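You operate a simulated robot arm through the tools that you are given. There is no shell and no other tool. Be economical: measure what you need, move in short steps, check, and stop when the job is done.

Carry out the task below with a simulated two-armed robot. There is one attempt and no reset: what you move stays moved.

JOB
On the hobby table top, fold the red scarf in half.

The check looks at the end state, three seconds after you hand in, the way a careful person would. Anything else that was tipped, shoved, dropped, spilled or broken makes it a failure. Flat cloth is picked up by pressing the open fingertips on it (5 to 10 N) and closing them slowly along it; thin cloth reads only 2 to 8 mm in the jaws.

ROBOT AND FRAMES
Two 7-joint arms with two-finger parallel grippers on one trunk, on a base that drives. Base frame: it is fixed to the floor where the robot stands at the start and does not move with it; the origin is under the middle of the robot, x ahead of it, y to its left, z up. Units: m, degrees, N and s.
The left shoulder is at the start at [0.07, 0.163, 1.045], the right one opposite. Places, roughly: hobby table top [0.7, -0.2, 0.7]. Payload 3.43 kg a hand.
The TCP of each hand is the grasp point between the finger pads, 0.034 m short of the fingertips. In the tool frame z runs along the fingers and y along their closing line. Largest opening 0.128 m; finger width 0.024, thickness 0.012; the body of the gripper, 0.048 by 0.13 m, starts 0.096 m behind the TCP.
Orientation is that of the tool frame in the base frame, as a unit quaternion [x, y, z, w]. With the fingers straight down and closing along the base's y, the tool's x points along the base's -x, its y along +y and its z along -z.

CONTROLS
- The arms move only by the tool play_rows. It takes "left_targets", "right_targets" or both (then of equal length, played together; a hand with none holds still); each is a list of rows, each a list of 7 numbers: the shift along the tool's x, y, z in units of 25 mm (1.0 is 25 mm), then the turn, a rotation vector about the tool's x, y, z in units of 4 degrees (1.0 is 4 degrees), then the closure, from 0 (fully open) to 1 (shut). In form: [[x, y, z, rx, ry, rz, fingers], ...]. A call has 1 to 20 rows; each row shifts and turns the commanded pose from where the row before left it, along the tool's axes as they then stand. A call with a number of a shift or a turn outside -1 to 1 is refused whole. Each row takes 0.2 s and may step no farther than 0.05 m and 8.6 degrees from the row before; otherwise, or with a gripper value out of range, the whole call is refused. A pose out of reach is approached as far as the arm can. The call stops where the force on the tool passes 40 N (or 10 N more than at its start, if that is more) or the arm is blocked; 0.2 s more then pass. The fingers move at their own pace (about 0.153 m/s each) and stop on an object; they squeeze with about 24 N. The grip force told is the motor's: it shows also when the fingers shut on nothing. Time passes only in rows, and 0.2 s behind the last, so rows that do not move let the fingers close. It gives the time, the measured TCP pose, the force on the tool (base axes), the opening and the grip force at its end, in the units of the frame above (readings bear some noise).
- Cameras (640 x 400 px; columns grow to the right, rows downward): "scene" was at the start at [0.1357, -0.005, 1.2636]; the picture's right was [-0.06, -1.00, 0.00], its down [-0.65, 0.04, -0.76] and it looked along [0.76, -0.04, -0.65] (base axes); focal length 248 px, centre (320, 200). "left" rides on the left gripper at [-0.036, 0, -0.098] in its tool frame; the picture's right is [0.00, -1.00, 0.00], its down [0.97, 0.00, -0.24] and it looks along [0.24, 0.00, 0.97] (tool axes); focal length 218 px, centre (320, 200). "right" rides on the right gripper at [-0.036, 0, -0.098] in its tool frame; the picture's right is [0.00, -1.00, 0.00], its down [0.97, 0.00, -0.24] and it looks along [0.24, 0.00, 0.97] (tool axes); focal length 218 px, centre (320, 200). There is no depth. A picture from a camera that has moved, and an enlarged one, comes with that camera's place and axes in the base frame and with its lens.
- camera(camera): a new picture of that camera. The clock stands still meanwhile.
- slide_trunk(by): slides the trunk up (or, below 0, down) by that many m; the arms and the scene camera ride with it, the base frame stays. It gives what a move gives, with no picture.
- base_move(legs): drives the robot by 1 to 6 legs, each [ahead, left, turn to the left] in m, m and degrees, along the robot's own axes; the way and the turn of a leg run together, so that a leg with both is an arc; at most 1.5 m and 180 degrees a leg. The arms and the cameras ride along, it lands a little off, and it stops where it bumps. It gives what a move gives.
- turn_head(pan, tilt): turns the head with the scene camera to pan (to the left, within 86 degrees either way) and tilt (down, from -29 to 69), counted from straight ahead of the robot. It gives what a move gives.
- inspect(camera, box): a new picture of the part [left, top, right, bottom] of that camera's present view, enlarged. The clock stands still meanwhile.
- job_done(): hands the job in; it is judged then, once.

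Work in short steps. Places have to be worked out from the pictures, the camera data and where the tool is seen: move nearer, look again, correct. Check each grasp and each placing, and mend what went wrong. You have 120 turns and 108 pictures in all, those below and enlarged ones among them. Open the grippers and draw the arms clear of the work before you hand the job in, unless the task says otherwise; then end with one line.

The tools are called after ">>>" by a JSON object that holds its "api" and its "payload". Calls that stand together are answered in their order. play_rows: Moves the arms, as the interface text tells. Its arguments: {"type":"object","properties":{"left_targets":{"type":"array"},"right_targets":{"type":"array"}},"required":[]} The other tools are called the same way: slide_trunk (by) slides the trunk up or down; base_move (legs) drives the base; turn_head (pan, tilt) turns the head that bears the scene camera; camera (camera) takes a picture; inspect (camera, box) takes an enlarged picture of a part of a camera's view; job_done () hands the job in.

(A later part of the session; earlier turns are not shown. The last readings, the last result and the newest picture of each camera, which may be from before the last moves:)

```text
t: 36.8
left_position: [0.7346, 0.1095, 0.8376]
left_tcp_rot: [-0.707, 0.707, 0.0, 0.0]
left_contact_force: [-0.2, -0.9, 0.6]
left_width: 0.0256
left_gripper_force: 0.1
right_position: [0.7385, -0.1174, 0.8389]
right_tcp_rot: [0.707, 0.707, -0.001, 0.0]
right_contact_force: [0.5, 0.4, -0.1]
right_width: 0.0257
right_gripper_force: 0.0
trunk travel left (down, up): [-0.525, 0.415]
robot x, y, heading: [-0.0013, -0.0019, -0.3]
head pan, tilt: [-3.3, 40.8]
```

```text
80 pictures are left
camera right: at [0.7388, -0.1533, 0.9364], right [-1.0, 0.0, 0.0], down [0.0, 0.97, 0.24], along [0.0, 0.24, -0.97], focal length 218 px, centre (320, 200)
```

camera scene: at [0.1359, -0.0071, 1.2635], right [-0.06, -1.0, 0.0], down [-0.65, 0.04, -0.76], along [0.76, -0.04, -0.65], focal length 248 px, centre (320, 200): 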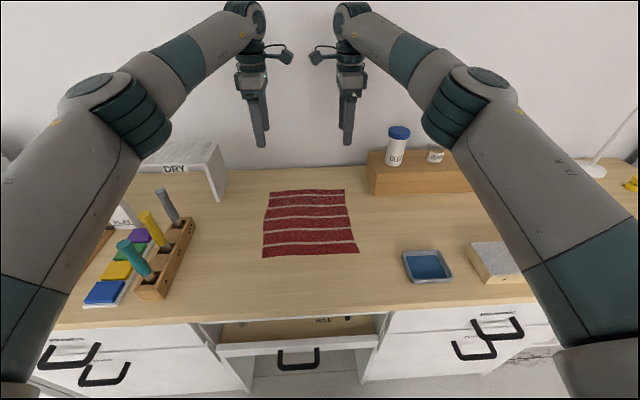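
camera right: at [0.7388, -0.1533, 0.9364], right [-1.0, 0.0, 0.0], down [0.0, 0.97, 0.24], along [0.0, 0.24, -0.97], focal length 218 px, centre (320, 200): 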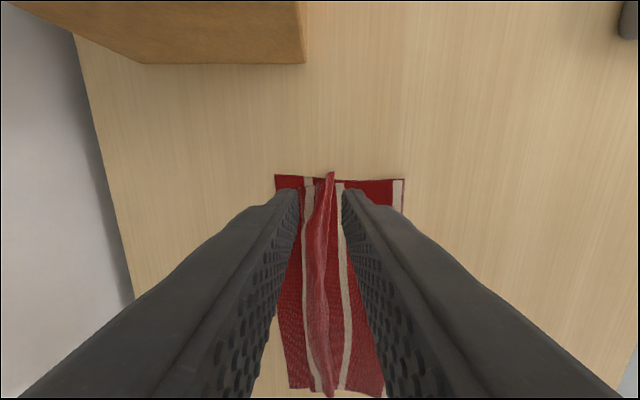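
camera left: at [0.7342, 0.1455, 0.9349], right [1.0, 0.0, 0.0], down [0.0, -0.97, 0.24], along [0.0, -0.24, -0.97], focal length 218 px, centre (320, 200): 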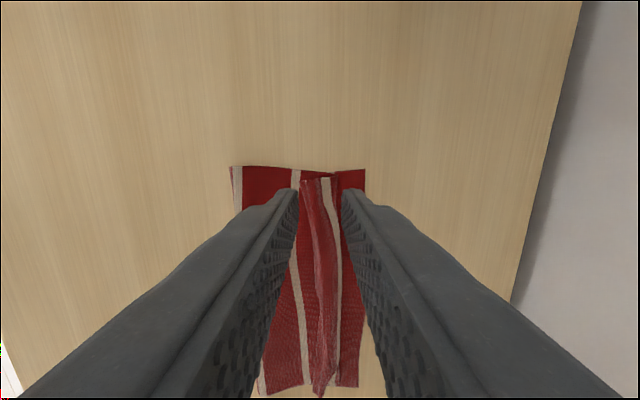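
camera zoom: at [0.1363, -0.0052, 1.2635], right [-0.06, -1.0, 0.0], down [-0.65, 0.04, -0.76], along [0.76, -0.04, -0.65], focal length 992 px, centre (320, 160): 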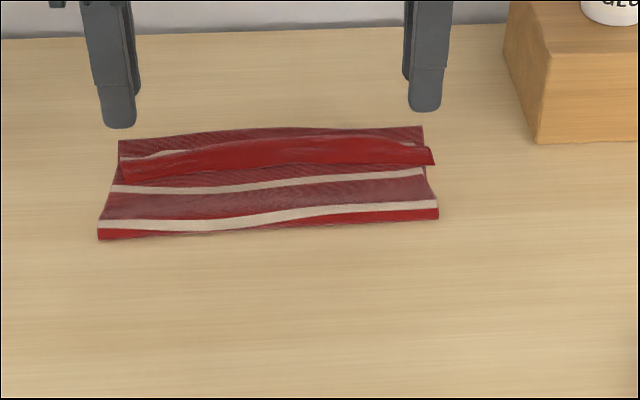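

The top edge came down with a hem about 3 cm wide folded back towards me, as a ridge. I'll flip it over by sweeping the closed fingers in +x; first I place them just in front of the hem (x≈0.69), low.

>>> {"api": "play_rows", "payload": {"left_targets": [[0, 0.9, 0, 0, 0, 0, 1], [0, 0.9, 0, 0, 0, 0, 1], [0, 0, 0.7, 0, 0, 0, 1], [0, 0, 0.7, 0, 0, 0, 1], [0, 0, 0.6, 0, 0, 0, 1], [0, 0, 0, 0, 0, 0, 1]], "right_targets": [[0, -0.97, 0, 0, 0, 0, 1], [0, -0.97, 0, 0, 0, 0, 1], [0, 0, 0.7, 0, 0, 0, 1], [0, 0, 0.7, 0, 0, 0, 1], [0, 0, 0.65, 0, 0, 0, 1], [0, 0, 0, 0, 0, 0, 1]]}}

>>> {"api": "camera", "payload": {"camera": "left"}}

>>> {"api": "camera", "payload": {"camera": "right"}}

>>> {"api": "inspect", "payload": {"camera": "scene", "box": [240, 160, 400, 260]}}

```text
t: 38.2
left_position: [0.6893, 0.1085, 0.7869]
left_tcp_rot: [-0.707, 0.707, 0.0, -0.001]
left_contact_force: [0.5, -0.7, -0.4]
left_width: 0.0
left_gripper_force: 24.4
right_position: [0.6879, -0.1184, 0.7869]
right_tcp_rot: [0.707, 0.707, 0.0, 0.0]
right_contact_force: [0.5, 0.7, -0.1]
right_width: 0.0
right_gripper_force: 24.2
trunk travel left (down, up): [-0.525, 0.415]
robot x, y, heading: [0.0013, -0.0, -0.0]
head pan, tilt: [-3.3, 40.8]
```

```text
79 pictures are left
camera left: at [0.6886, 0.1453, 0.8859], right [1.0, 0.0, 0.0], down [0.0, -0.97, 0.24], along [0.0, -0.24, -0.97], focal length 218 px, centre (320, 200)
```

left: 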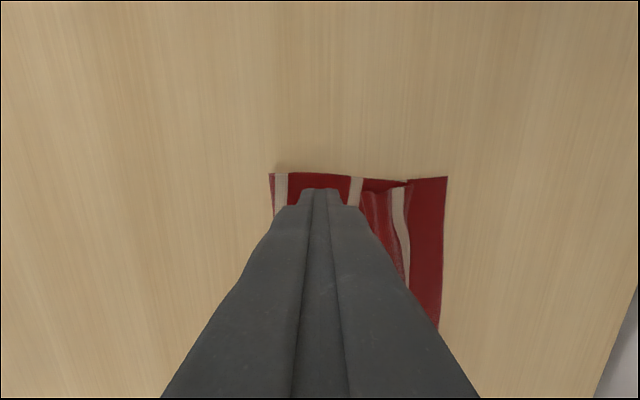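

```text
78 pictures are left
camera right: at [0.6881, -0.1542, 0.8837], right [-1.0, 0.0, 0.0], down [0.0, 0.97, 0.24], along [0.0, 0.24, -0.97], focal length 218 px, centre (320, 200)
```

right: 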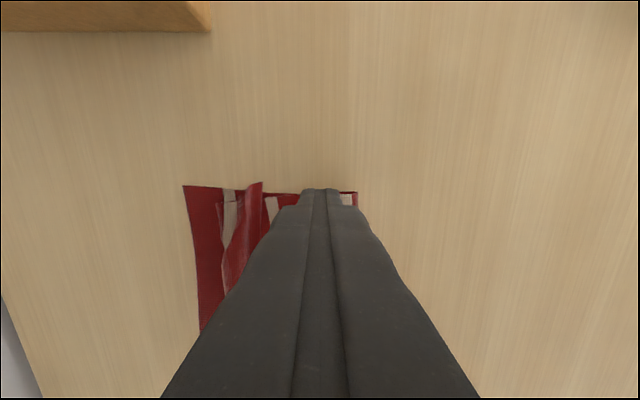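

```text
4.00 times, centred on (320, 210) of scene
camera zoom: at [0.1353, -0.0051, 1.2636], right [-0.06, -1.0, 0.0], down [-0.65, 0.04, -0.76], along [0.76, -0.04, -0.65], focal length 992 px, centre (320, 160)
```

zoom: 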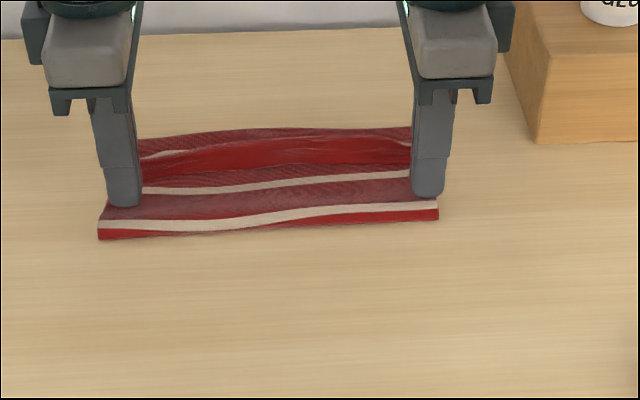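

Fingers are in front of the hem at both ends. I lower 4 mm and sweep 40 mm in +x, then look.

>>> {"api": "play_rows", "payload": {"left_targets": [[0, 0, 0.16, 0, 0, 0, 1], [0, -0.4, 0, 0, 0, 0, 1], [0, -0.4, 0, 0, 0, 0, 1], [0, -0.4, 0, 0, 0, 0, 1], [0, -0.4, 0, 0, 0, 0, 1], [0, 0, 0, 0, 0, 0, 1]], "right_targets": [[0, 0, 0.16, 0, 0, 0, 1], [0, 0.4, 0, 0, 0, 0, 1], [0, 0.4, 0, 0, 0, 0, 1], [0, 0.4, 0, 0, 0, 0, 1], [0, 0.4, 0, 0, 0, 0, 1], [0, 0, 0, 0, 0, 0, 1]]}}

>>> {"api": "camera", "payload": {"camera": "left"}}

>>> {"api": "camera", "payload": {"camera": "right"}}

>>> {"api": "inspect", "payload": {"camera": "scene", "box": [240, 160, 400, 260]}}

```text
t: 39.6
left_position: [0.7319, 0.1091, 0.7845]
left_tcp_rot: [0.707, -0.707, 0.0, -0.001]
left_contact_force: [0.5, 1.0, -1.1]
left_width: 0.0002
left_gripper_force: 24.4
right_position: [0.7299, -0.1181, 0.7838]
right_tcp_rot: [0.707, 0.707, 0.0, 0.001]
right_contact_force: [-0.8, 0.7, -0.5]
right_width: 0.0
right_gripper_force: 24.0
trunk travel left (down, up): [-0.525, 0.415]
robot x, y, heading: [-0.0013, -0.0018, 0.1]
head pan, tilt: [-3.3, 40.8]
```

```text
76 pictures are left
camera left: at [0.7301, 0.1453, 0.8831], right [1.0, 0.0, 0.0], down [0.0, -0.97, 0.24], along [0.0, -0.24, -0.97], focal length 218 px, centre (320, 200)
```

left: 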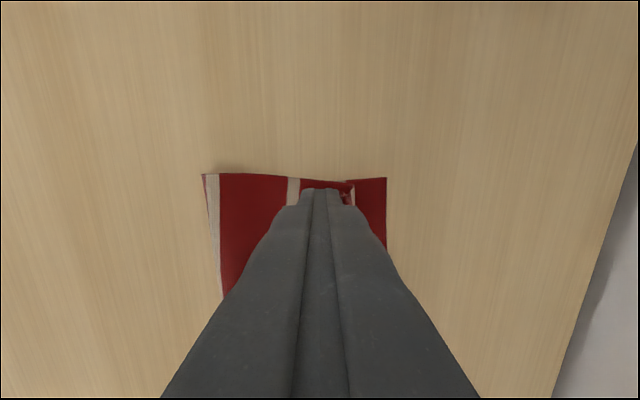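

```text
75 pictures are left
camera right: at [0.73, -0.1539, 0.8805], right [-1.0, 0.0, 0.0], down [0.0, 0.97, 0.24], along [0.0, 0.24, -0.97], focal length 218 px, centre (320, 200)
```

right: 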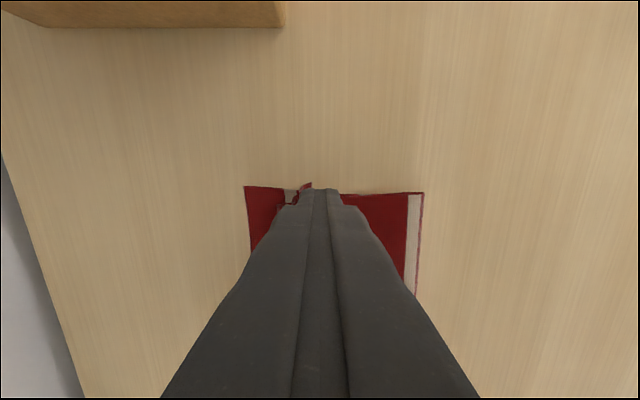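

```text
4.00 times, centred on (320, 210) of scene
camera zoom: at [0.1355, -0.0051, 1.2636], right [-0.06, -1.0, 0.0], down [-0.65, 0.04, -0.76], along [0.76, -0.04, -0.65], focal length 992 px, centre (320, 160)
```

zoom: 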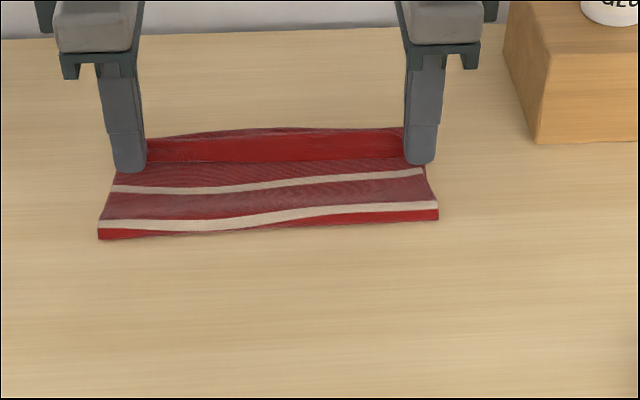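

The hem is being stood up by the sweep without dragging the cloth. I continue another 45 mm.

>>> {"api": "play_rows", "payload": {"left_targets": [[0, -0.4, 0, 0, 0, 0, 1], [0, -0.4, 0, 0, 0, 0, 1], [0, -0.4, 0, 0, 0, 0, 1], [0, -0.4, 0, 0, 0, 0, 1], [0, -0.2, 0, 0, 0, 0, 1], [0, 0, 0, 0, 0, 0, 1]], "right_targets": [[0, 0.4, 0, 0, 0, 0, 1], [0, 0.4, 0, 0, 0, 0, 1], [0, 0.4, 0, 0, 0, 0, 1], [0, 0.4, 0, 0, 0, 0, 1], [0, 0.2, 0, 0, 0, 0, 1], [0, 0, 0, 0, 0, 0, 1]]}}

>>> {"api": "camera", "payload": {"camera": "left"}}

>>> {"api": "camera", "payload": {"camera": "right"}}

>>> {"api": "inspect", "payload": {"camera": "scene", "box": [240, 160, 400, 260]}}

```text
t: 41.0
left_position: [0.7751, 0.1106, 0.7839]
left_tcp_rot: [0.707, -0.707, -0.001, 0.001]
left_contact_force: [-0.2, -0.4, -0.4]
left_width: 0.0
left_gripper_force: 24.0
right_position: [0.7751, -0.1162, 0.7836]
right_tcp_rot: [0.707, 0.707, 0.001, 0.0]
right_contact_force: [0.2, 0.2, 0.2]
right_width: 0.0
right_gripper_force: 24.3
trunk travel left (down, up): [-0.525, 0.415]
robot x, y, heading: [-0.0019, 0.0012, 0.2]
head pan, tilt: [-3.3, 40.8]
```

```text
73 pictures are left
camera left: at [0.7745, 0.1461, 0.8827], right [1.0, 0.0, 0.0], down [0.0, -0.97, 0.24], along [0.0, -0.24, -0.97], focal length 218 px, centre (320, 200)
```

left: 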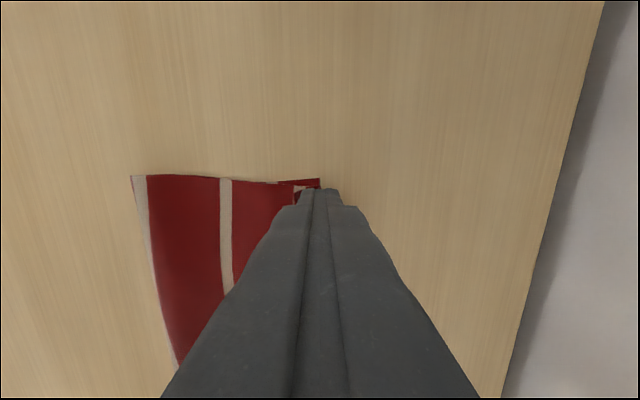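

```text
72 pictures are left
camera right: at [0.7745, -0.1524, 0.8805], right [-1.0, 0.0, 0.0], down [0.0, 0.97, 0.24], along [0.0, 0.24, -0.97], focal length 218 px, centre (320, 200)
```

right: 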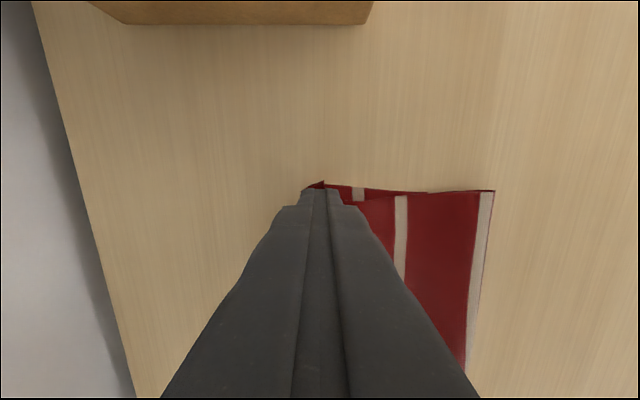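

```text
4.00 times, centred on (320, 210) of scene
camera zoom: at [0.1357, -0.005, 1.2636], right [-0.06, -1.0, 0.0], down [-0.65, 0.04, -0.76], along [0.76, -0.04, -0.65], focal length 992 px, centre (320, 160)
```

zoom: 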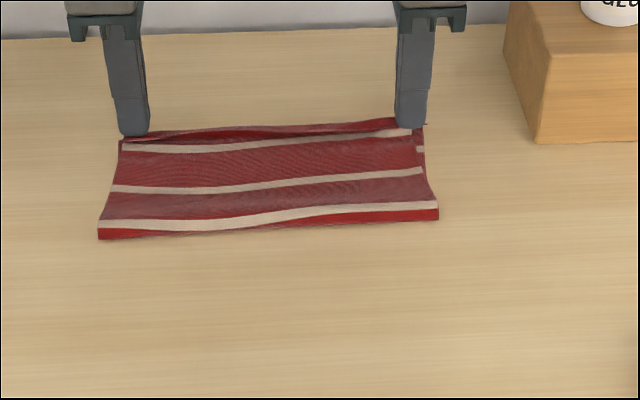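

The hem is flipping over. I sweep 25 mm further past the edge, lift and retreat the hands up to look.

>>> {"api": "play_rows", "payload": {"left_targets": [[0, -0.4, 0, 0, 0, 0, 1], [0, -0.4, 0, 0, 0, 0, 1], [0, -0.2, 0, 0, 0, 0, 1], [0, 0, -0.5, 0, 0, 0, 1], [0, 0, -1, 0, 0, 0, 1], [0, 0, -1, 0, 0, 0, 1], [0, 0, -1, 0, 0, 0, 1], [0, 0, -1, 0, 0, 0, 1]], "right_targets": [[0, 0.4, 0, 0, 0, 0, 1], [0, 0.4, 0, 0, 0, 0, 1], [0, 0.2, 0, 0, 0, 0, 1], [0, 0, -0.5, 0, 0, 0, 1], [0, 0, -1, 0, 0, 0, 1], [0, 0, -1, 0, 0, 0, 1], [0, 0, -1, 0, 0, 0, 1], [0, 0, -1, 0, 0, 0, 1]]}}

>>> {"api": "camera", "payload": {"camera": "left"}}

>>> {"api": "camera", "payload": {"camera": "right"}}

>>> {"api": "inspect", "payload": {"camera": "scene", "box": [240, 160, 400, 260]}}

```text
t: 42.8
left_position: [0.7966, 0.1088, 0.8986]
left_tcp_rot: [0.707, -0.707, 0.001, 0.0]
left_contact_force: [0.5, 0.1, -0.3]
left_width: 0.0003
left_gripper_force: 23.8
right_position: [0.8002, -0.1155, 0.9003]
right_tcp_rot: [0.707, 0.707, 0.0, 0.0]
right_contact_force: [0.0, 0.4, 0.6]
right_width: 0.0
right_gripper_force: 23.5
trunk travel left (down, up): [-0.525, 0.415]
robot x, y, heading: [-0.0014, 0.0007, -0.1]
head pan, tilt: [-3.3, 40.8]
```

```text
70 pictures are left
camera left: at [0.7959, 0.1446, 0.997], right [1.0, 0.0, 0.0], down [0.0, -0.97, 0.24], along [0.0, -0.24, -0.97], focal length 218 px, centre (320, 200)
```

left: 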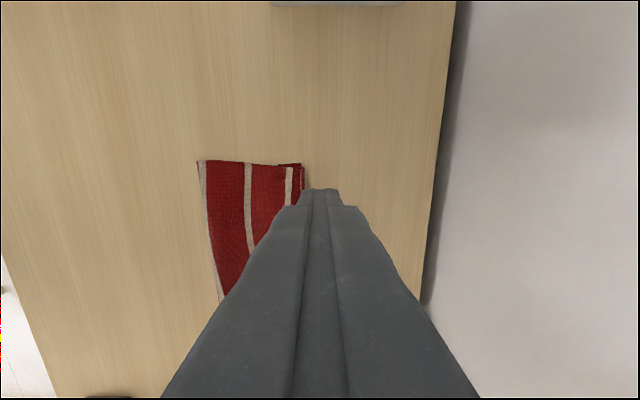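

```text
69 pictures are left
camera right: at [0.8004, -0.1523, 0.9965], right [-1.0, 0.0, 0.0], down [0.0, 0.97, 0.24], along [0.0, 0.24, -0.97], focal length 218 px, centre (320, 200)
```

right: 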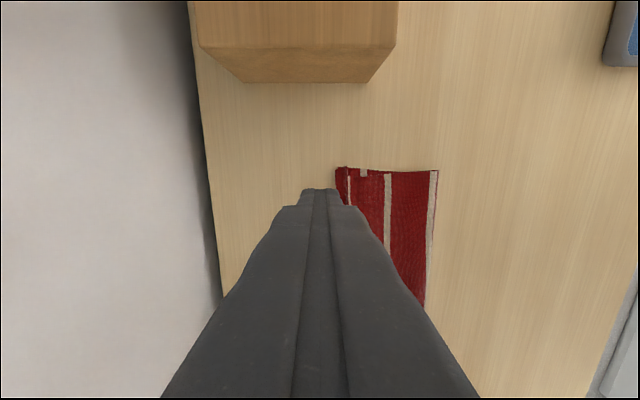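

```text
4.00 times, centred on (320, 210) of scene
camera zoom: at [0.1346, -0.005, 1.2636], right [-0.06, -1.0, 0.0], down [-0.65, 0.04, -0.76], along [0.76, -0.04, -0.65], focal length 992 px, centre (320, 160)
```

zoom: 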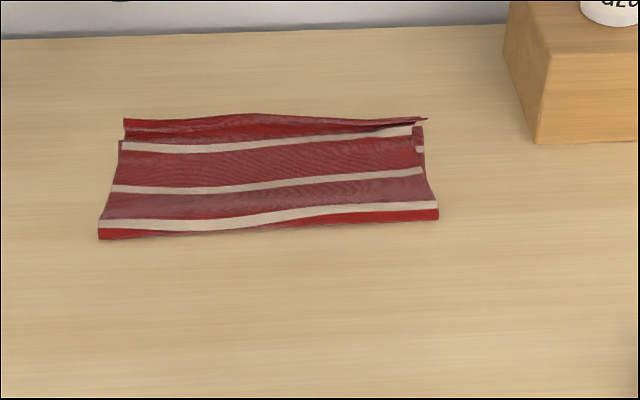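

Both edges now coincide near x≈0.776, but the top edge stands in a small curl. I make a second, slightly lower sweep from x=0.742 to 0.80 to lay it flat.

>>> {"api": "play_rows", "payload": {"left_targets": [[0, 1, 0, 0, 0, 0, 1], [0, 1, 0, 0, 0, 0, 1], [0, 0.18, 0, 0, 0, 0, 1], [0, 0, 1, 0, 0, 0, 1], [0, 0, 1, 0, 0, 0, 1], [0, 0, 1, 0, 0, 0, 1], [0, 0, 1, 0, 0, 0, 1], [0, 0, 0.66, 0, 0, 0, 1], [0, 0, 0, 0, 0, 0, 1]], "right_targets": [[0, -1, 0, 0, 0, 0, 1], [0, -1, 0, 0, 0, 0, 1], [0, -0.3, 0, 0, 0, 0, 1], [0, 0, 1, 0, 0, 0, 1], [0, 0, 1, 0, 0, 0, 1], [0, 0, 1, 0, 0, 0, 1], [0, 0, 1, 0, 0, 0, 1], [0, 0, 0.73, 0, 0, 0, 1], [0, 0, 0, 0, 0, 0, 1]]}}

>>> {"api": "play_rows", "payload": {"left_targets": [[0, -0.3, 0, 0, 0, 0, 1], [0, -0.3, 0, 0, 0, 0, 1], [0, -0.3, 0, 0, 0, 0, 1], [0, -0.3, 0, 0, 0, 0, 1], [0, -0.3, 0, 0, 0, 0, 1], [0, -0.3, 0, 0, 0, 0, 1], [0, -0.3, 0, 0, 0, 0, 1], [0, -0.3, 0, 0, 0, 0, 1], [0, 0, 0, 0, 0, 0, 1]], "right_targets": [[0, 0.3, 0, 0, 0, 0, 1], [0, 0.3, 0, 0, 0, 0, 1], [0, 0.3, 0, 0, 0, 0, 1], [0, 0.3, 0, 0, 0, 0, 1], [0, 0.3, 0, 0, 0, 0, 1], [0, 0.3, 0, 0, 0, 0, 1], [0, 0.3, 0, 0, 0, 0, 1], [0, 0.3, 0, 0, 0, 0, 1], [0, 0, 0, 0, 0, 0, 1]]}}

>>> {"api": "inspect", "payload": {"camera": "scene", "box": [240, 160, 400, 260]}}

```text
t: 44.8
left_position: [0.744, 0.1073, 0.7805]
left_tcp_rot: [-0.707, 0.708, 0.0, 0.0]
left_contact_force: [0.2, 0.2, 0.0]
left_width: 0.0001
left_gripper_force: 24.0
right_position: [0.7433, -0.1171, 0.7793]
right_tcp_rot: [0.707, 0.707, 0.0, 0.0]
right_contact_force: [0.1, 0.0, 0.0]
right_width: 0.0
right_gripper_force: 24.2
trunk travel left (down, up): [-0.525, 0.415]
robot x, y, heading: [0.0012, 0.0029, -0.2]
head pan, tilt: [-3.3, 40.8]
```

```text
t: 46.8
left_position: [0.8054, 0.1081, 0.7798]
left_tcp_rot: [0.708, -0.706, 0.0, 0.0]
left_contact_force: [-0.1, 0.3, 0.1]
left_width: 0.0
left_gripper_force: 23.9
right_position: [0.8016, -0.1176, 0.7782]
right_tcp_rot: [0.707, 0.707, 0.0, -0.001]
right_contact_force: [0.1, -0.6, 0.1]
right_width: 0.0
right_gripper_force: 23.6
trunk travel left (down, up): [-0.525, 0.415]
robot x, y, heading: [-0.0019, 0.0045, 0.0]
head pan, tilt: [-3.3, 40.8]
```

```text
4.00 times, centred on (320, 210) of scene
camera zoom: at [0.1357, -0.005, 1.2636], right [-0.06, -1.0, 0.0], down [-0.65, 0.04, -0.76], along [0.76, -0.04, -0.65], focal length 992 px, centre (320, 160)
```

zoom: 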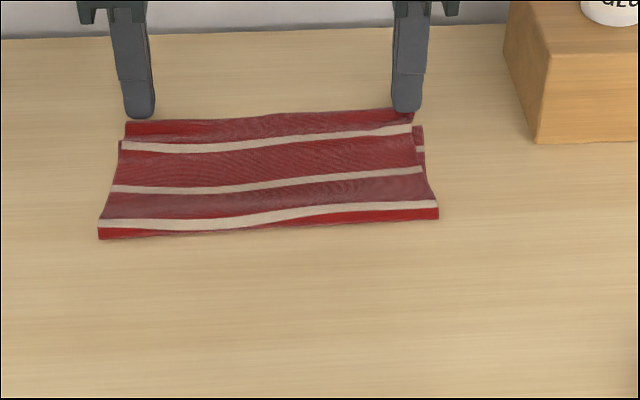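

The edge now lies out. I raise the hands and look from above to compare the top edge with the bottom edge.

>>> {"api": "play_rows", "payload": {"left_targets": [[0, -0.3, -1, 0, 0, 0, 1], [0, 0, -1, 0, 0, 0, 1], [0, 0, -1, 0, 0, 0, 1], [0, 0, -1, 0, 0, 0, 1], [0, 0, -1, 0, 0, 0, 0.5], [0, 0, -1, 0, 0, 0, 0.3], [0, 0, -1, 0, 0, 0, 0.3], [0, 0, 0, 0, 0, 0, 0.3]], "right_targets": [[0, 0.3, -1, 0, 0, 0, 1], [0, 0, -1, 0, 0, 0, 1], [0, 0, -1, 0, 0, 0, 1], [0, 0, -1, 0, 0, 0, 1], [0, 0, -1, 0, 0, 0, 0.5], [0, 0, -1, 0, 0, 0, 0.3], [0, 0, -1, 0, 0, 0, 0.3], [0, 0, 0, 0, 0, 0, 0.3]]}}

>>> {"api": "inspect", "payload": {"camera": "scene", "box": [256, 170, 368, 240]}}

>>> {"api": "inspect", "payload": {"camera": "left", "box": [180, 130, 340, 230]}}

>>> {"api": "inspect", "payload": {"camera": "right", "box": [300, 130, 460, 230]}}

```text
t: 48.6
left_position: [0.8116, 0.1099, 0.9529]
left_tcp_rot: [0.707, -0.707, -0.001, 0.001]
left_contact_force: [-0.4, 0.1, 0.2]
left_width: 0.0894
left_gripper_force: 0.0
right_position: [0.8103, -0.1174, 0.9521]
right_tcp_rot: [0.707, 0.707, -0.001, -0.001]
right_contact_force: [0.8, 0.1, 0.0]
right_width: 0.0894
right_gripper_force: 0.0
trunk travel left (down, up): [-0.525, 0.415]
robot x, y, heading: [-0.0022, -0.0019, 0.0]
head pan, tilt: [-3.3, 40.8]
```

```text
5.71 times, centred on (312, 205) of scene
camera zoom: at [0.1366, -0.0051, 1.2634], right [-0.06, -1.0, 0.0], down [-0.65, 0.04, -0.76], along [0.76, -0.04, -0.65], focal length 1417 px, centre (366, 171)
```

zoom: 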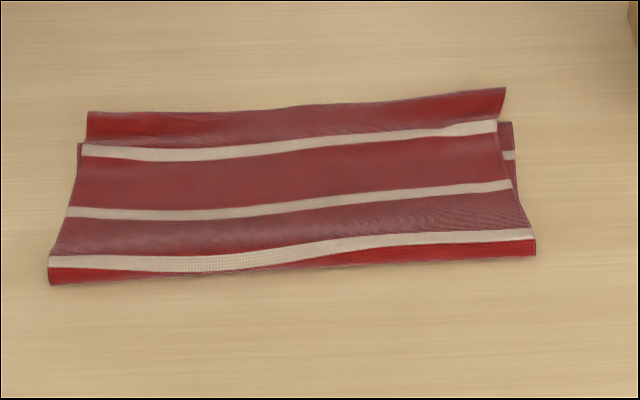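

```text
4.00 times, centred on (260, 180) of left
camera zoom: at [0.8112, 0.146, 1.0518], right [1.0, 0.0, 0.0], down [0.0, -0.97, 0.24], along [0.0, -0.24, -0.97], focal length 873 px, centre (560, 280)
```

zoom: 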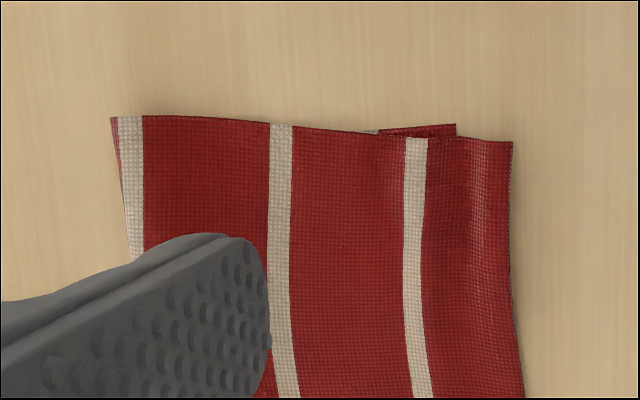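

```text
4.00 times, centred on (380, 180) of right
camera zoom: at [0.8105, -0.1527, 1.0495], right [-1.0, 0.0, 0.0], down [0.0, 0.97, 0.24], along [0.0, 0.24, -0.97], focal length 873 px, centre (80, 280)
```

zoom: 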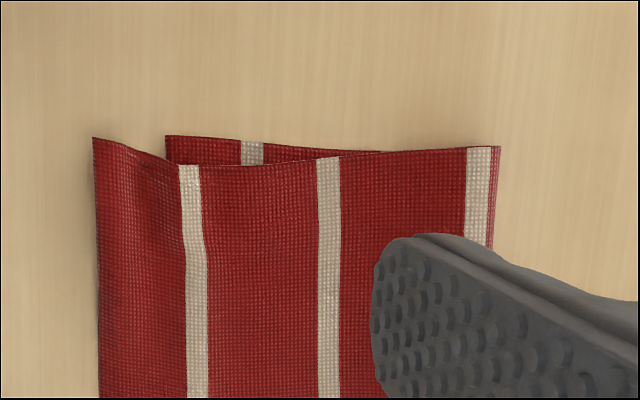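

The top edge overshoots the bottom one by about 20 mm (left) and 25 mm (right). I'll pinch the overhanging strip with the fingers closing along y and bring it back; first I turn both grippers back by 90°.

>>> {"api": "play_rows", "payload": {"left_targets": [[0, 0, 0, 0, 0, 1, 0.5], [0, 0, 0, 0, 0, 1, 0.5], [0, 0, 0, 0, 0, 1, 0.5], [0, 0, 0, 0, 0, 1, 0.5], [0, 0, 0, 0, 0, 1, 0.5], [0, 0, 0, 0, 0, 1, 0.5], [0, 0, 0, 0, 0, 1, 0.5], [0, 0, 0, 0, 0, 1, 0.5], [0, 0, 0, 0, 0, 1, 0.5], [0, 0, 0, 0, 0, 1, 0.5], [0, 0, 0, 0, 0, 1, 0.5], [0, 0, 0, 0, 0, 1, 0.5], [0, 0, 0, 0, 0, 1, 0.5], [0, 0, 0, 0, 0, 1, 0.5], [0, 0, 0, 0, 0, 1, 0.5], [0, 0, 0, 0, 0, 1, 0.5], [0, 0, 0, 0, 0, 1, 0.5], [0, 0, 0, 0, 0, 1, 0.5], [0, 0, 0, 0, 0, 1, 0.5], [0, 0, 0, 0, 0, 1, 0.5]], "right_targets": [[0, 0, 0, 0, 0, -1, 0.5], [0, 0, 0, 0, 0, -1, 0.5], [0, 0, 0, 0, 0, -1, 0.5], [0, 0, 0, 0, 0, -1, 0.5], [0, 0, 0, 0, 0, -1, 0.5], [0, 0, 0, 0, 0, -1, 0.5], [0, 0, 0, 0, 0, -1, 0.5], [0, 0, 0, 0, 0, -1, 0.5], [0, 0, 0, 0, 0, -1, 0.5], [0, 0, 0, 0, 0, -1, 0.5], [0, 0, 0, 0, 0, -1, 0.5], [0, 0, 0, 0, 0, -1, 0.5], [0, 0, 0, 0, 0, -1, 0.5], [0, 0, 0, 0, 0, -1, 0.5], [0, 0, 0, 0, 0, -1, 0.5], [0, 0, 0, 0, 0, -1, 0.5], [0, 0, 0, 0, 0, -1, 0.5], [0, 0, 0, 0, 0, -1, 0.5], [0, 0, 0, 0, 0, -1, 0.5], [0, 0, 0, 0, 0, -1, 0.5]]}}

>>> {"api": "play_rows", "payload": {"left_targets": [[0, 0, 0, 0, 0, 1, 0.75], [0, 0, 0, 0, 0, 1, 0.75], [0, 0, 0, 0, 0, 0.5, 0.75], [0, 0, 1, 0, 0, 0, 0.75], [0, 0, 1, 0, 0, 0, 0.75], [0, 0, 0, 0, 0, 0, 0.75]], "right_targets": [[0, 0, 0, 0, 0, -1, 0.75], [0, 0, 0, 0, 0, -1, 0.75], [0, 0, 0, 0, 0, -0.5, 0.75], [0, 0, 1, 0, 0, 0, 0.75], [0, 0, 1, 0, 0, 0, 0.75], [0, 0, 0, 0, 0, 0, 0.75]]}}

>>> {"api": "camera", "payload": {"camera": "left"}}

>>> {"api": "camera", "payload": {"camera": "right"}}

```text
t: 52.8
left_position: [0.8124, 0.1095, 0.9557]
left_tcp_rot: [-0.087, 0.996, 0.0, 0.0]
left_contact_force: [0.2, 0.7, -0.5]
left_width: 0.0639
left_gripper_force: 0.0
right_position: [0.8097, -0.1166, 0.9524]
right_tcp_rot: [0.087, 0.996, 0.0, 0.0]
right_contact_force: [-0.8, -0.7, 0.6]
right_width: 0.064
right_gripper_force: 0.0
trunk travel left (down, up): [-0.525, 0.415]
robot x, y, heading: [0.0003, -0.0007, 0.2]
head pan, tilt: [-3.3, 40.8]
```

```text
t: 54.2
left_position: [0.8128, 0.1087, 0.9051]
left_tcp_rot: [0.001, 1.0, 0.0, 0.0]
left_contact_force: [0.0, -0.5, -0.2]
left_width: 0.0322
left_gripper_force: 0.1
right_position: [0.8089, -0.1169, 0.9023]
right_tcp_rot: [0.0, 1.0, 0.0, 0.0]
right_contact_force: [0.0, 0.4, 0.0]
right_width: 0.0319
right_gripper_force: 0.0
trunk travel left (down, up): [-0.525, 0.415]
robot x, y, heading: [0.0009, 0.0025, -0.1]
head pan, tilt: [-3.3, 40.8]
```

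```text
63 pictures are left
camera left: at [0.8468, 0.1081, 1.003], right [0.0, -1.0, 0.0], down [-0.97, 0.0, 0.24], along [-0.24, 0.0, -0.97], focal length 218 px, centre (320, 200)
```

left: 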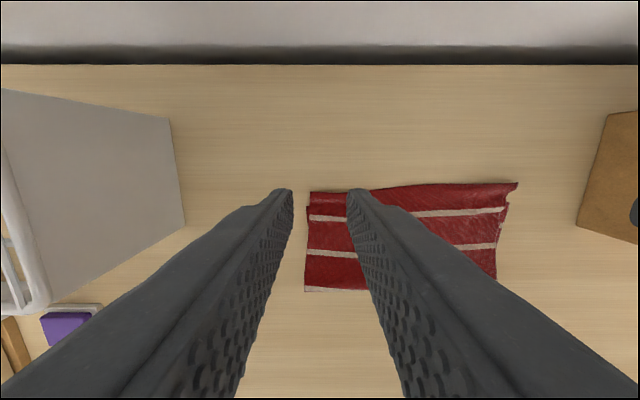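

```text
62 pictures are left
camera right: at [0.8456, -0.1172, 1.0005], right [0.0, -1.0, 0.0], down [-0.97, 0.0, 0.24], along [-0.24, 0.0, -0.97], focal length 218 px, centre (320, 200)
```

right: 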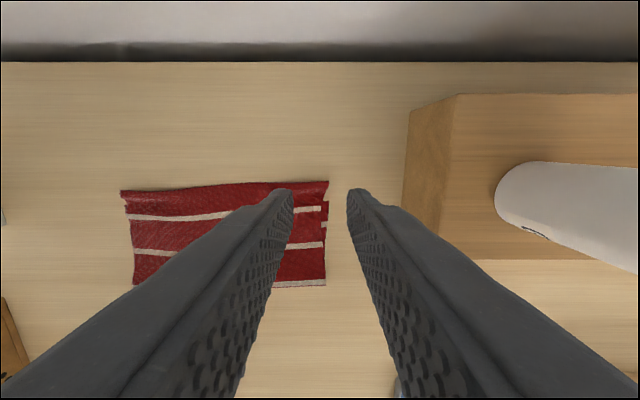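

Top corners are at left (0.793, 0.120) and right (0.806, −0.128). I go over the overhang, 35 mm in from each corner, and down to just above it.

>>> {"api": "play_rows", "payload": {"left_targets": [[0.95, -0.95, 0, 0, 0, 0, 0.75], [0, 0, 1, 0, 0, 0, 0.75], [0, 0, 1, 0, 0, 0, 0.75], [0, 0, 1, 0, 0, 0, 0.75], [0, 0, 1, 0, 0, 0, 0.75], [0, 0, 0.8, 0, 0, 0, 0.75], [0, 0, 0, 0, 0, 0, 0.75]], "right_targets": [[0.44, 0.96, 0, 0, 0, 0, 0.75], [0, 0, 1, 0, 0, 0, 0.75], [0, 0, 1, 0, 0, 0, 0.75], [0, 0, 1, 0, 0, 0, 0.75], [0, 0, 1, 0, 0, 0, 0.75], [0, 0, 0.7, 0, 0, 0, 0.75], [0, 0, 0, 0, 0, 0, 0.75]]}}

>>> {"api": "inspect", "payload": {"camera": "left", "box": [240, 130, 400, 230]}}

>>> {"api": "inspect", "payload": {"camera": "right", "box": [240, 130, 400, 230]}}

```text
t: 55.8
left_position: [0.7895, 0.0832, 0.7833]
left_tcp_rot: [0.0, 1.0, 0.0, 0.001]
left_contact_force: [-0.9, 0.1, 0.4]
left_width: 0.0317
left_gripper_force: 0.1
right_position: [0.7965, -0.0958, 0.7838]
right_tcp_rot: [0.0, 1.0, 0.0, 0.001]
right_contact_force: [0.8, -0.9, 0.5]
right_width: 0.032
right_gripper_force: 0.0
trunk travel left (down, up): [-0.525, 0.415]
robot x, y, heading: [-0.0008, -0.0005, 0.2]
head pan, tilt: [-3.3, 40.8]
```

```text
4.00 times, centred on (320, 180) of left
camera zoom: at [0.8249, 0.0835, 0.881], right [0.0, -1.0, 0.0], down [-0.97, 0.0, 0.24], along [-0.24, 0.0, -0.97], focal length 873 px, centre (320, 280)
```

zoom: 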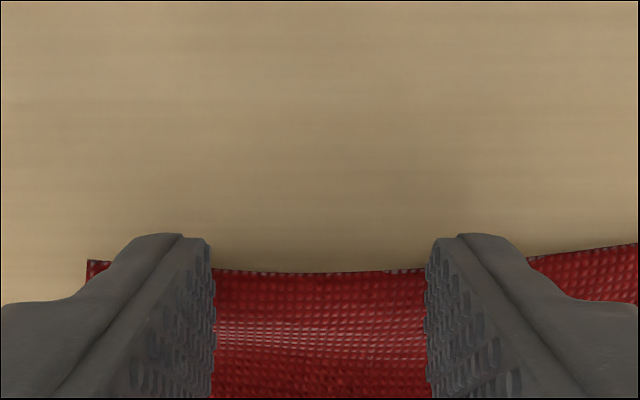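

```text
4.00 times, centred on (320, 180) of right
camera zoom: at [0.8332, -0.0959, 0.8825], right [0.0, -1.0, 0.0], down [-0.97, 0.0, 0.24], along [-0.24, 0.0, -0.97], focal length 873 px, centre (320, 280)
```

zoom: 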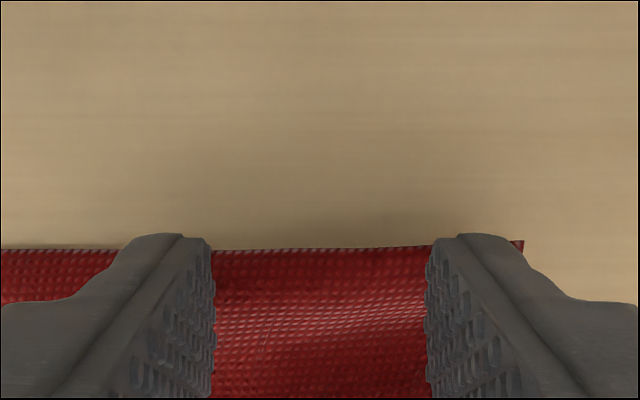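

Fingers are well placed over the overhanging strips. I lower in small steps to contact.

>>> {"api": "play_rows", "payload": {"left_targets": [[0.08, 0, 0.1, 0, 0, 0, 0.75], [0, 0, 0.08, 0, 0, 0, 0.75], [0, 0, 0.06, 0, 0, 0, 0.75], [0, 0, 0.04, 0, 0, 0, 0.75], [0, 0, 0, 0, 0, 0, 0.75], [0, 0, 0, 0, 0, 0, 0.75]], "right_targets": [[0, 0, 0.1, 0, 0, 0, 0.75], [0, 0, 0.08, 0, 0, 0, 0.75], [0, 0, 0.06, 0, 0, 0, 0.75], [0, 0, 0.04, 0, 0, 0, 0.75], [0, 0, 0, 0, 0, 0, 0.75], [0, 0, 0, 0, 0, 0, 0.75]]}}

```text
t: 57.2
left_position: [0.7873, 0.0849, 0.779]
left_tcp_rot: [0.0, 1.0, -0.001, 0.0]
left_contact_force: [0.1, 0.8, -0.4]
left_width: 0.0319
left_gripper_force: 0.1
right_position: [0.7987, -0.0939, 0.7793]
right_tcp_rot: [0.001, 1.0, 0.0, 0.0]
right_contact_force: [-0.1, 0.3, -0.1]
right_width: 0.0321
right_gripper_force: 0.0
trunk travel left (down, up): [-0.525, 0.415]
robot x, y, heading: [-0.0016, -0.0002, 0.1]
head pan, tilt: [-3.3, 40.8]
```

No contact yet at 0.779; I go on 3 mm in 1 mm steps.

>>> {"api": "play_rows", "payload": {"left_targets": [[0, 0, 0.05, 0, 0, 0, 0.75], [0, 0, 0.05, 0, 0, 0, 0.75], [0, 0, 0.03, 0, 0, 0, 0.75], [0, 0, 0, 0, 0, 0, 0.75], [0, 0, 0, 0, 0, 0, 0.75]], "right_targets": [[0, 0, 0.05, 0, 0, 0, 0.75], [0, 0, 0.05, 0, 0, 0, 0.75], [0, 0, 0.03, 0, 0, 0, 0.75], [0, 0, 0, 0, 0, 0, 0.75], [0, 0, 0, 0, 0, 0, 0.75]]}}

>>> {"api": "play_rows", "payload": {"left_targets": [[0, 0, 0.04, 0, 0, 0, 0.75], [0, 0, 0, 0, 0, 0, 0.75], [0, 0, 0, 0, 0, 0, 0.75]], "right_targets": [[0, 0, 0.04, 0, 0, 0, 0.75], [0, 0, 0, 0, 0, 0, 0.75], [0, 0, 0, 0, 0, 0, 0.75]]}}

```text
t: 58.4
left_position: [0.7861, 0.0845, 0.7763]
left_tcp_rot: [0.0, 1.0, 0.0, 0.0]
left_contact_force: [1.5, 1.0, 5.5]
left_width: 0.0318
left_gripper_force: 0.0
right_position: [0.7976, -0.0932, 0.7756]
right_tcp_rot: [0.0, 1.0, 0.0, 0.001]
right_contact_force: [0.3, -0.1, 0.5]
right_width: 0.032
right_gripper_force: 0.1
trunk travel left (down, up): [-0.525, 0.415]
robot x, y, heading: [0.0016, 0.0023, 0.3]
head pan, tilt: [-3.3, 40.8]
```

```text
t: 59.2
left_position: [0.7864, 0.0841, 0.7757]
left_tcp_rot: [0.0, 1.0, 0.0, 0.001]
left_contact_force: [4.5, 0.4, 13.6]
left_width: 0.032
left_gripper_force: 0.1
right_position: [0.7968, -0.0926, 0.7758]
right_tcp_rot: [0.0, 1.0, 0.0, 0.001]
right_contact_force: [0.2, -0.3, 1.3]
right_width: 0.0322
right_gripper_force: 0.1
trunk travel left (down, up): [-0.525, 0.415]
robot x, y, heading: [0.0001, 0.0013, 0.1]
head pan, tilt: [-3.3, 40.8]
```

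Left is at 13.6 N and the right is just touching. I ease the left, add 0.8 mm to the right and close slowly.

>>> {"api": "play_rows", "payload": {"left_targets": [[0, 0, -0.02, 0, 0, 0, 0.75], [0, 0, 0, 0, 0, 0, 0.77], [0, 0, 0, 0, 0, 0, 0.79], [0, 0, 0, 0, 0, 0, 0.81], [0, 0, 0, 0, 0, 0, 0.83], [0, 0, 0, 0, 0, 0, 0.85], [0, 0, 0, 0, 0, 0, 0.87], [0, 0, 0, 0, 0, 0, 0.89], [0, 0, 0, 0, 0, 0, 0.91], [0, 0, 0, 0, 0, 0, 0.93], [0, 0, 0, 0, 0, 0, 0.95], [0, 0, 0, 0, 0, 0, 0.98], [0, 0, 0, 0, 0, 0, 1], [0, 0, 0, 0, 0, 0, 1]], "right_targets": [[0, 0, 0.03, 0, 0, 0, 0.75], [0, 0, 0, 0, 0, 0, 0.77], [0, 0, 0, 0, 0, 0, 0.79], [0, 0, 0, 0, 0, 0, 0.81], [0, 0, 0, 0, 0, 0, 0.83], [0, 0, 0, 0, 0, 0, 0.85], [0, 0, 0, 0, 0, 0, 0.87], [0, 0, 0, 0, 0, 0, 0.89], [0, 0, 0, 0, 0, 0, 0.91], [0, 0, 0, 0, 0, 0, 0.93], [0, 0, 0, 0, 0, 0, 0.95], [0, 0, 0, 0, 0, 0, 0.98], [0, 0, 0, 0, 0, 0, 1], [0, 0, 0, 0, 0, 0, 1]]}}

>>> {"api": "inspect", "payload": {"camera": "left", "box": [240, 130, 400, 230]}}

>>> {"api": "inspect", "payload": {"camera": "right", "box": [240, 130, 400, 230]}}

>>> {"api": "inspect", "payload": {"camera": "scene", "box": [240, 160, 400, 260]}}

```text
t: 62.2
left_position: [0.7843, 0.0839, 0.7764]
left_tcp_rot: [0.0, 1.0, 0.001, 0.001]
left_contact_force: [0.6, 0.6, 8.0]
left_width: 0.0003
left_gripper_force: 23.8
right_position: [0.7963, -0.0911, 0.7754]
right_tcp_rot: [0.0, 1.0, 0.0, 0.002]
right_contact_force: [0.0, 1.8, 15.4]
right_width: 0.002
right_gripper_force: 24.1
trunk travel left (down, up): [-0.525, 0.415]
robot x, y, heading: [0.0035, -0.0041, -0.2]
head pan, tilt: [-3.3, 40.8]
```

```text
4.00 times, centred on (320, 180) of left
camera zoom: at [0.8194, 0.085, 0.8741], right [0.0, -1.0, 0.0], down [-0.97, 0.0, 0.24], along [-0.24, 0.0, -0.97], focal length 873 px, centre (320, 280)
```

zoom: 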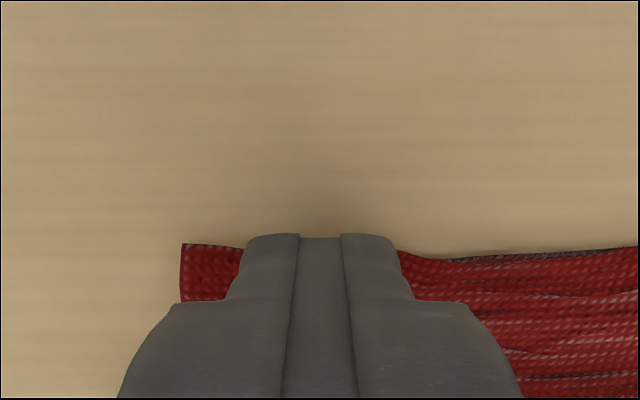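

```text
4.00 times, centred on (320, 180) of right
camera zoom: at [0.8324, -0.0927, 0.8727], right [0.0, -1.0, 0.0], down [-0.97, 0.0, 0.24], along [-0.24, 0.0, -0.97], focal length 873 px, centre (320, 280)
```

zoom: 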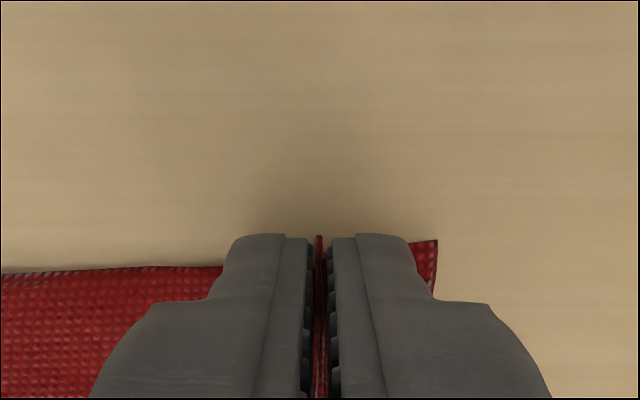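

```text
4.00 times, centred on (320, 210) of scene
camera zoom: at [0.133, -0.0048, 1.264], right [-0.06, -1.0, 0.0], down [-0.65, 0.04, -0.76], along [0.76, -0.04, -0.65], focal length 992 px, centre (320, 160)
```

zoom: 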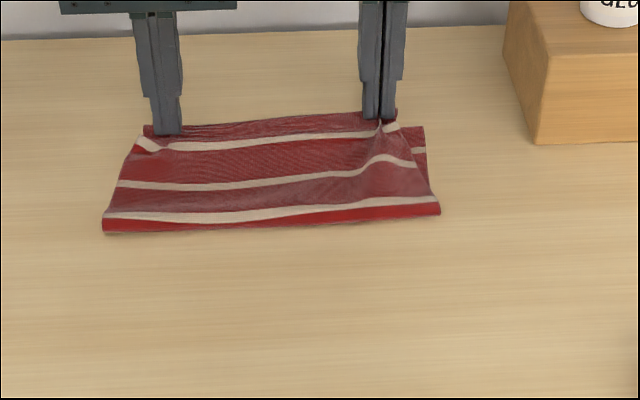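

The right hand holds (2 mm), but the left slipped off (0.3 mm). I reopen the left slowly, which spreads the cloth back, and check before a firmer retry.

>>> {"api": "play_rows", "payload": {"left_targets": [[0, 0, 0, 0, 0, 0, 0.95], [0, 0, 0, 0, 0, 0, 0.9], [0, 0, 0, 0, 0, 0, 0.85], [0, 0, 0, 0, 0, 0, 0.8], [0, 0, 0, 0, 0, 0, 0.75], [0, 0, 0, 0, 0, 0, 0.7], [0, 0, 0, 0, 0, 0, 0.7]]}}

>>> {"api": "inspect", "payload": {"camera": "left", "box": [240, 130, 400, 230]}}

```text
t: 63.8
left_position: [0.7838, 0.0848, 0.7749]
left_tcp_rot: [0.0, 1.0, 0.0, 0.001]
left_contact_force: [0.7, 1.8, 6.9]
left_width: 0.0376
left_gripper_force: 0.0
right_position: [0.7963, -0.0925, 0.7743]
right_tcp_rot: [-0.001, 1.0, 0.0, 0.001]
right_contact_force: [1.9, -0.6, 15.8]
right_width: 0.0019
right_gripper_force: 24.3
trunk travel left (down, up): [-0.525, 0.415]
robot x, y, heading: [-0.0032, -0.0003, -0.2]
head pan, tilt: [-3.3, 40.8]
```

```text
4.00 times, centred on (320, 180) of left
camera zoom: at [0.8194, 0.0849, 0.874], right [0.0, -1.0, 0.0], down [-0.97, 0.0, 0.24], along [-0.24, 0.0, -0.97], focal length 873 px, centre (320, 280)
```

zoom: 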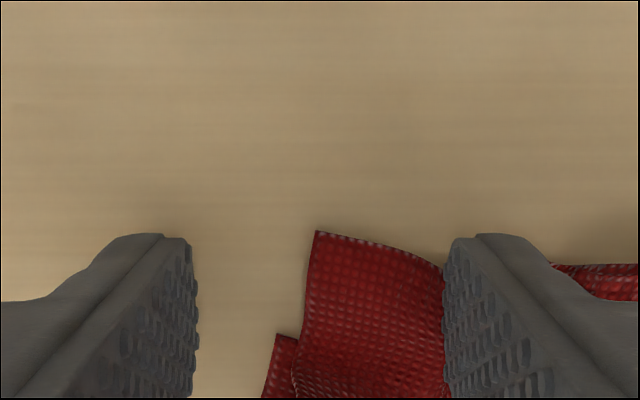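

The left corner of the top layer was dragged inward to y≈0.085. I lift the left hand, shift 22 mm inward and look before pressing again.

>>> {"api": "play_rows", "payload": {"left_targets": [[0, 0, -0.6, 0, 0, 0, 0.7], [0, 0, -0.6, 0, 0, 0, 0.77], [0, -0.9, 0, 0, 0, 0, 0.77], [-0.1, 0, 0.5, 0, 0, 0, 0.77], [0, 0, 0.4, 0, 0, 0, 0.77], [0, 0, 0, 0, 0, 0, 0.77]]}}

>>> {"api": "inspect", "payload": {"camera": "left", "box": [240, 130, 400, 230]}}

```text
t: 65.2
left_position: [0.7875, 0.0621, 0.7826]
left_tcp_rot: [0.0, 1.0, 0.0, 0.001]
left_contact_force: [0.0, -0.3, 0.4]
left_width: 0.0293
left_gripper_force: 0.1
right_position: [0.7958, -0.0919, 0.7754]
right_tcp_rot: [0.0, 1.0, 0.0, 0.0]
right_contact_force: [-0.8, -0.1, 20.5]
right_width: 0.0022
right_gripper_force: 24.1
trunk travel left (down, up): [-0.525, 0.415]
robot x, y, heading: [0.0008, 0.0013, 0.2]
head pan, tilt: [-3.3, 40.8]
```

```text
4.00 times, centred on (320, 180) of left
camera zoom: at [0.8224, 0.0623, 0.8806], right [0.0, -1.0, 0.0], down [-0.97, 0.0, 0.24], along [-0.24, 0.0, -0.97], focal length 873 px, centre (320, 280)
```

zoom: 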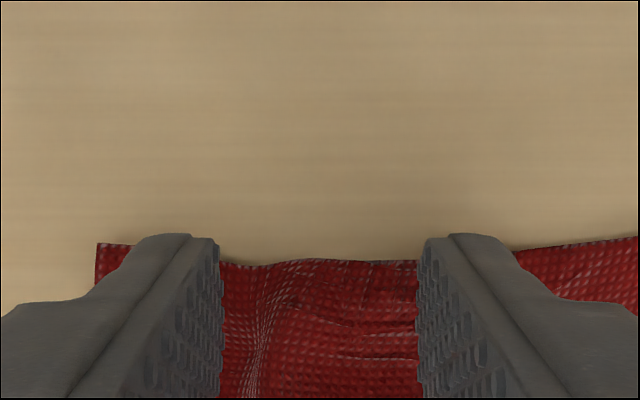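

The corner relaxed to y≈0.098 and a ridge already lies between the fingers. I lower to contact.

>>> {"api": "play_rows", "payload": {"left_targets": [[0, 0, 0.1, 0, 0, 0, 0.77], [0, 0, 0.08, 0, 0, 0, 0.77], [0, 0, 0.06, 0, 0, 0, 0.77], [0, 0, 0.04, 0, 0, 0, 0.77], [0, 0, 0, 0, 0, 0, 0.77], [0, 0, 0, 0, 0, 0, 0.77]], "right_targets": [[0, 0, -0.04, 0, 0, 0, 1], [0, 0, 0, 0, 0, 0, 1], [0, 0, 0, 0, 0, 0, 1], [0, 0, 0, 0, 0, 0, 1], [0, 0, 0, 0, 0, 0, 1], [0, 0, 0, 0, 0, 0, 1]]}}

```text
t: 66.6
left_position: [0.7885, 0.0619, 0.775]
left_tcp_rot: [-0.001, 1.0, 0.001, 0.001]
left_contact_force: [-1.7, 0.5, 5.7]
left_width: 0.0295
left_gripper_force: 0.1
right_position: [0.7971, -0.0921, 0.775]
right_tcp_rot: [0.0, 1.0, 0.0, 0.001]
right_contact_force: [-0.9, 1.2, 7.3]
right_width: 0.0018
right_gripper_force: 24.1
trunk travel left (down, up): [-0.525, 0.415]
robot x, y, heading: [0.0008, -0.0002, 0.0]
head pan, tilt: [-3.3, 40.8]
```

Left presses at about 6 N; I add half a millimetre and close slowly.

>>> {"api": "play_rows", "payload": {"left_targets": [[0, 0, 0.02, 0, 0, 0, 0.77], [0, 0, 0, 0, 0, 0, 0.79], [0, 0, 0, 0, 0, 0, 0.81], [0, 0, 0, 0, 0, 0, 0.83], [0, 0, 0, 0, 0, 0, 0.85], [0, 0, 0, 0, 0, 0, 0.87], [0, 0, 0, 0, 0, 0, 0.89], [0, 0, 0, 0, 0, 0, 0.91], [0, 0, 0, 0, 0, 0, 0.93], [0, 0, 0, 0, 0, 0, 0.95], [0, 0, 0, 0, 0, 0, 0.98], [0, 0, 0, 0, 0, 0, 1], [0, 0, 0, 0, 0, 0, 1]]}}

>>> {"api": "inspect", "payload": {"camera": "left", "box": [240, 130, 400, 230]}}

```text
t: 69.4
left_position: [0.7878, 0.0624, 0.774]
left_tcp_rot: [0.0, 1.0, 0.0, 0.001]
left_contact_force: [0.1, -4.8, 20.2]
left_width: 0.002
left_gripper_force: 23.6
right_position: [0.7959, -0.0935, 0.7773]
right_tcp_rot: [0.0, 1.0, 0.0, 0.001]
right_contact_force: [-0.4, 2.8, 0.4]
right_width: 0.0023
right_gripper_force: 23.7
trunk travel left (down, up): [-0.525, 0.415]
robot x, y, heading: [-0.0022, -0.0022, 0.2]
head pan, tilt: [-3.3, 40.8]
```

```text
4.00 times, centred on (320, 180) of left
camera zoom: at [0.8235, 0.0623, 0.8734], right [0.0, -1.0, 0.0], down [-0.97, 0.0, 0.24], along [-0.24, 0.0, -0.97], focal length 873 px, centre (320, 280)
```

zoom: 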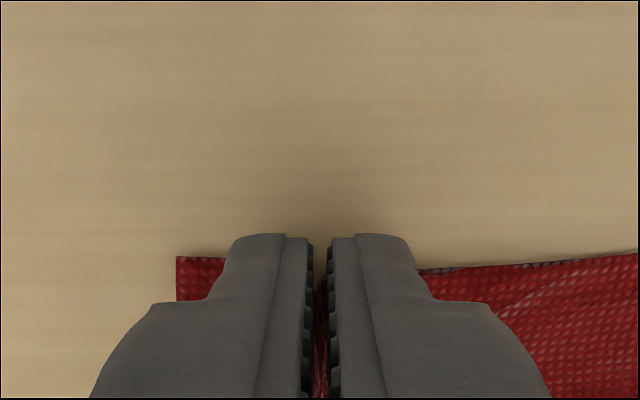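

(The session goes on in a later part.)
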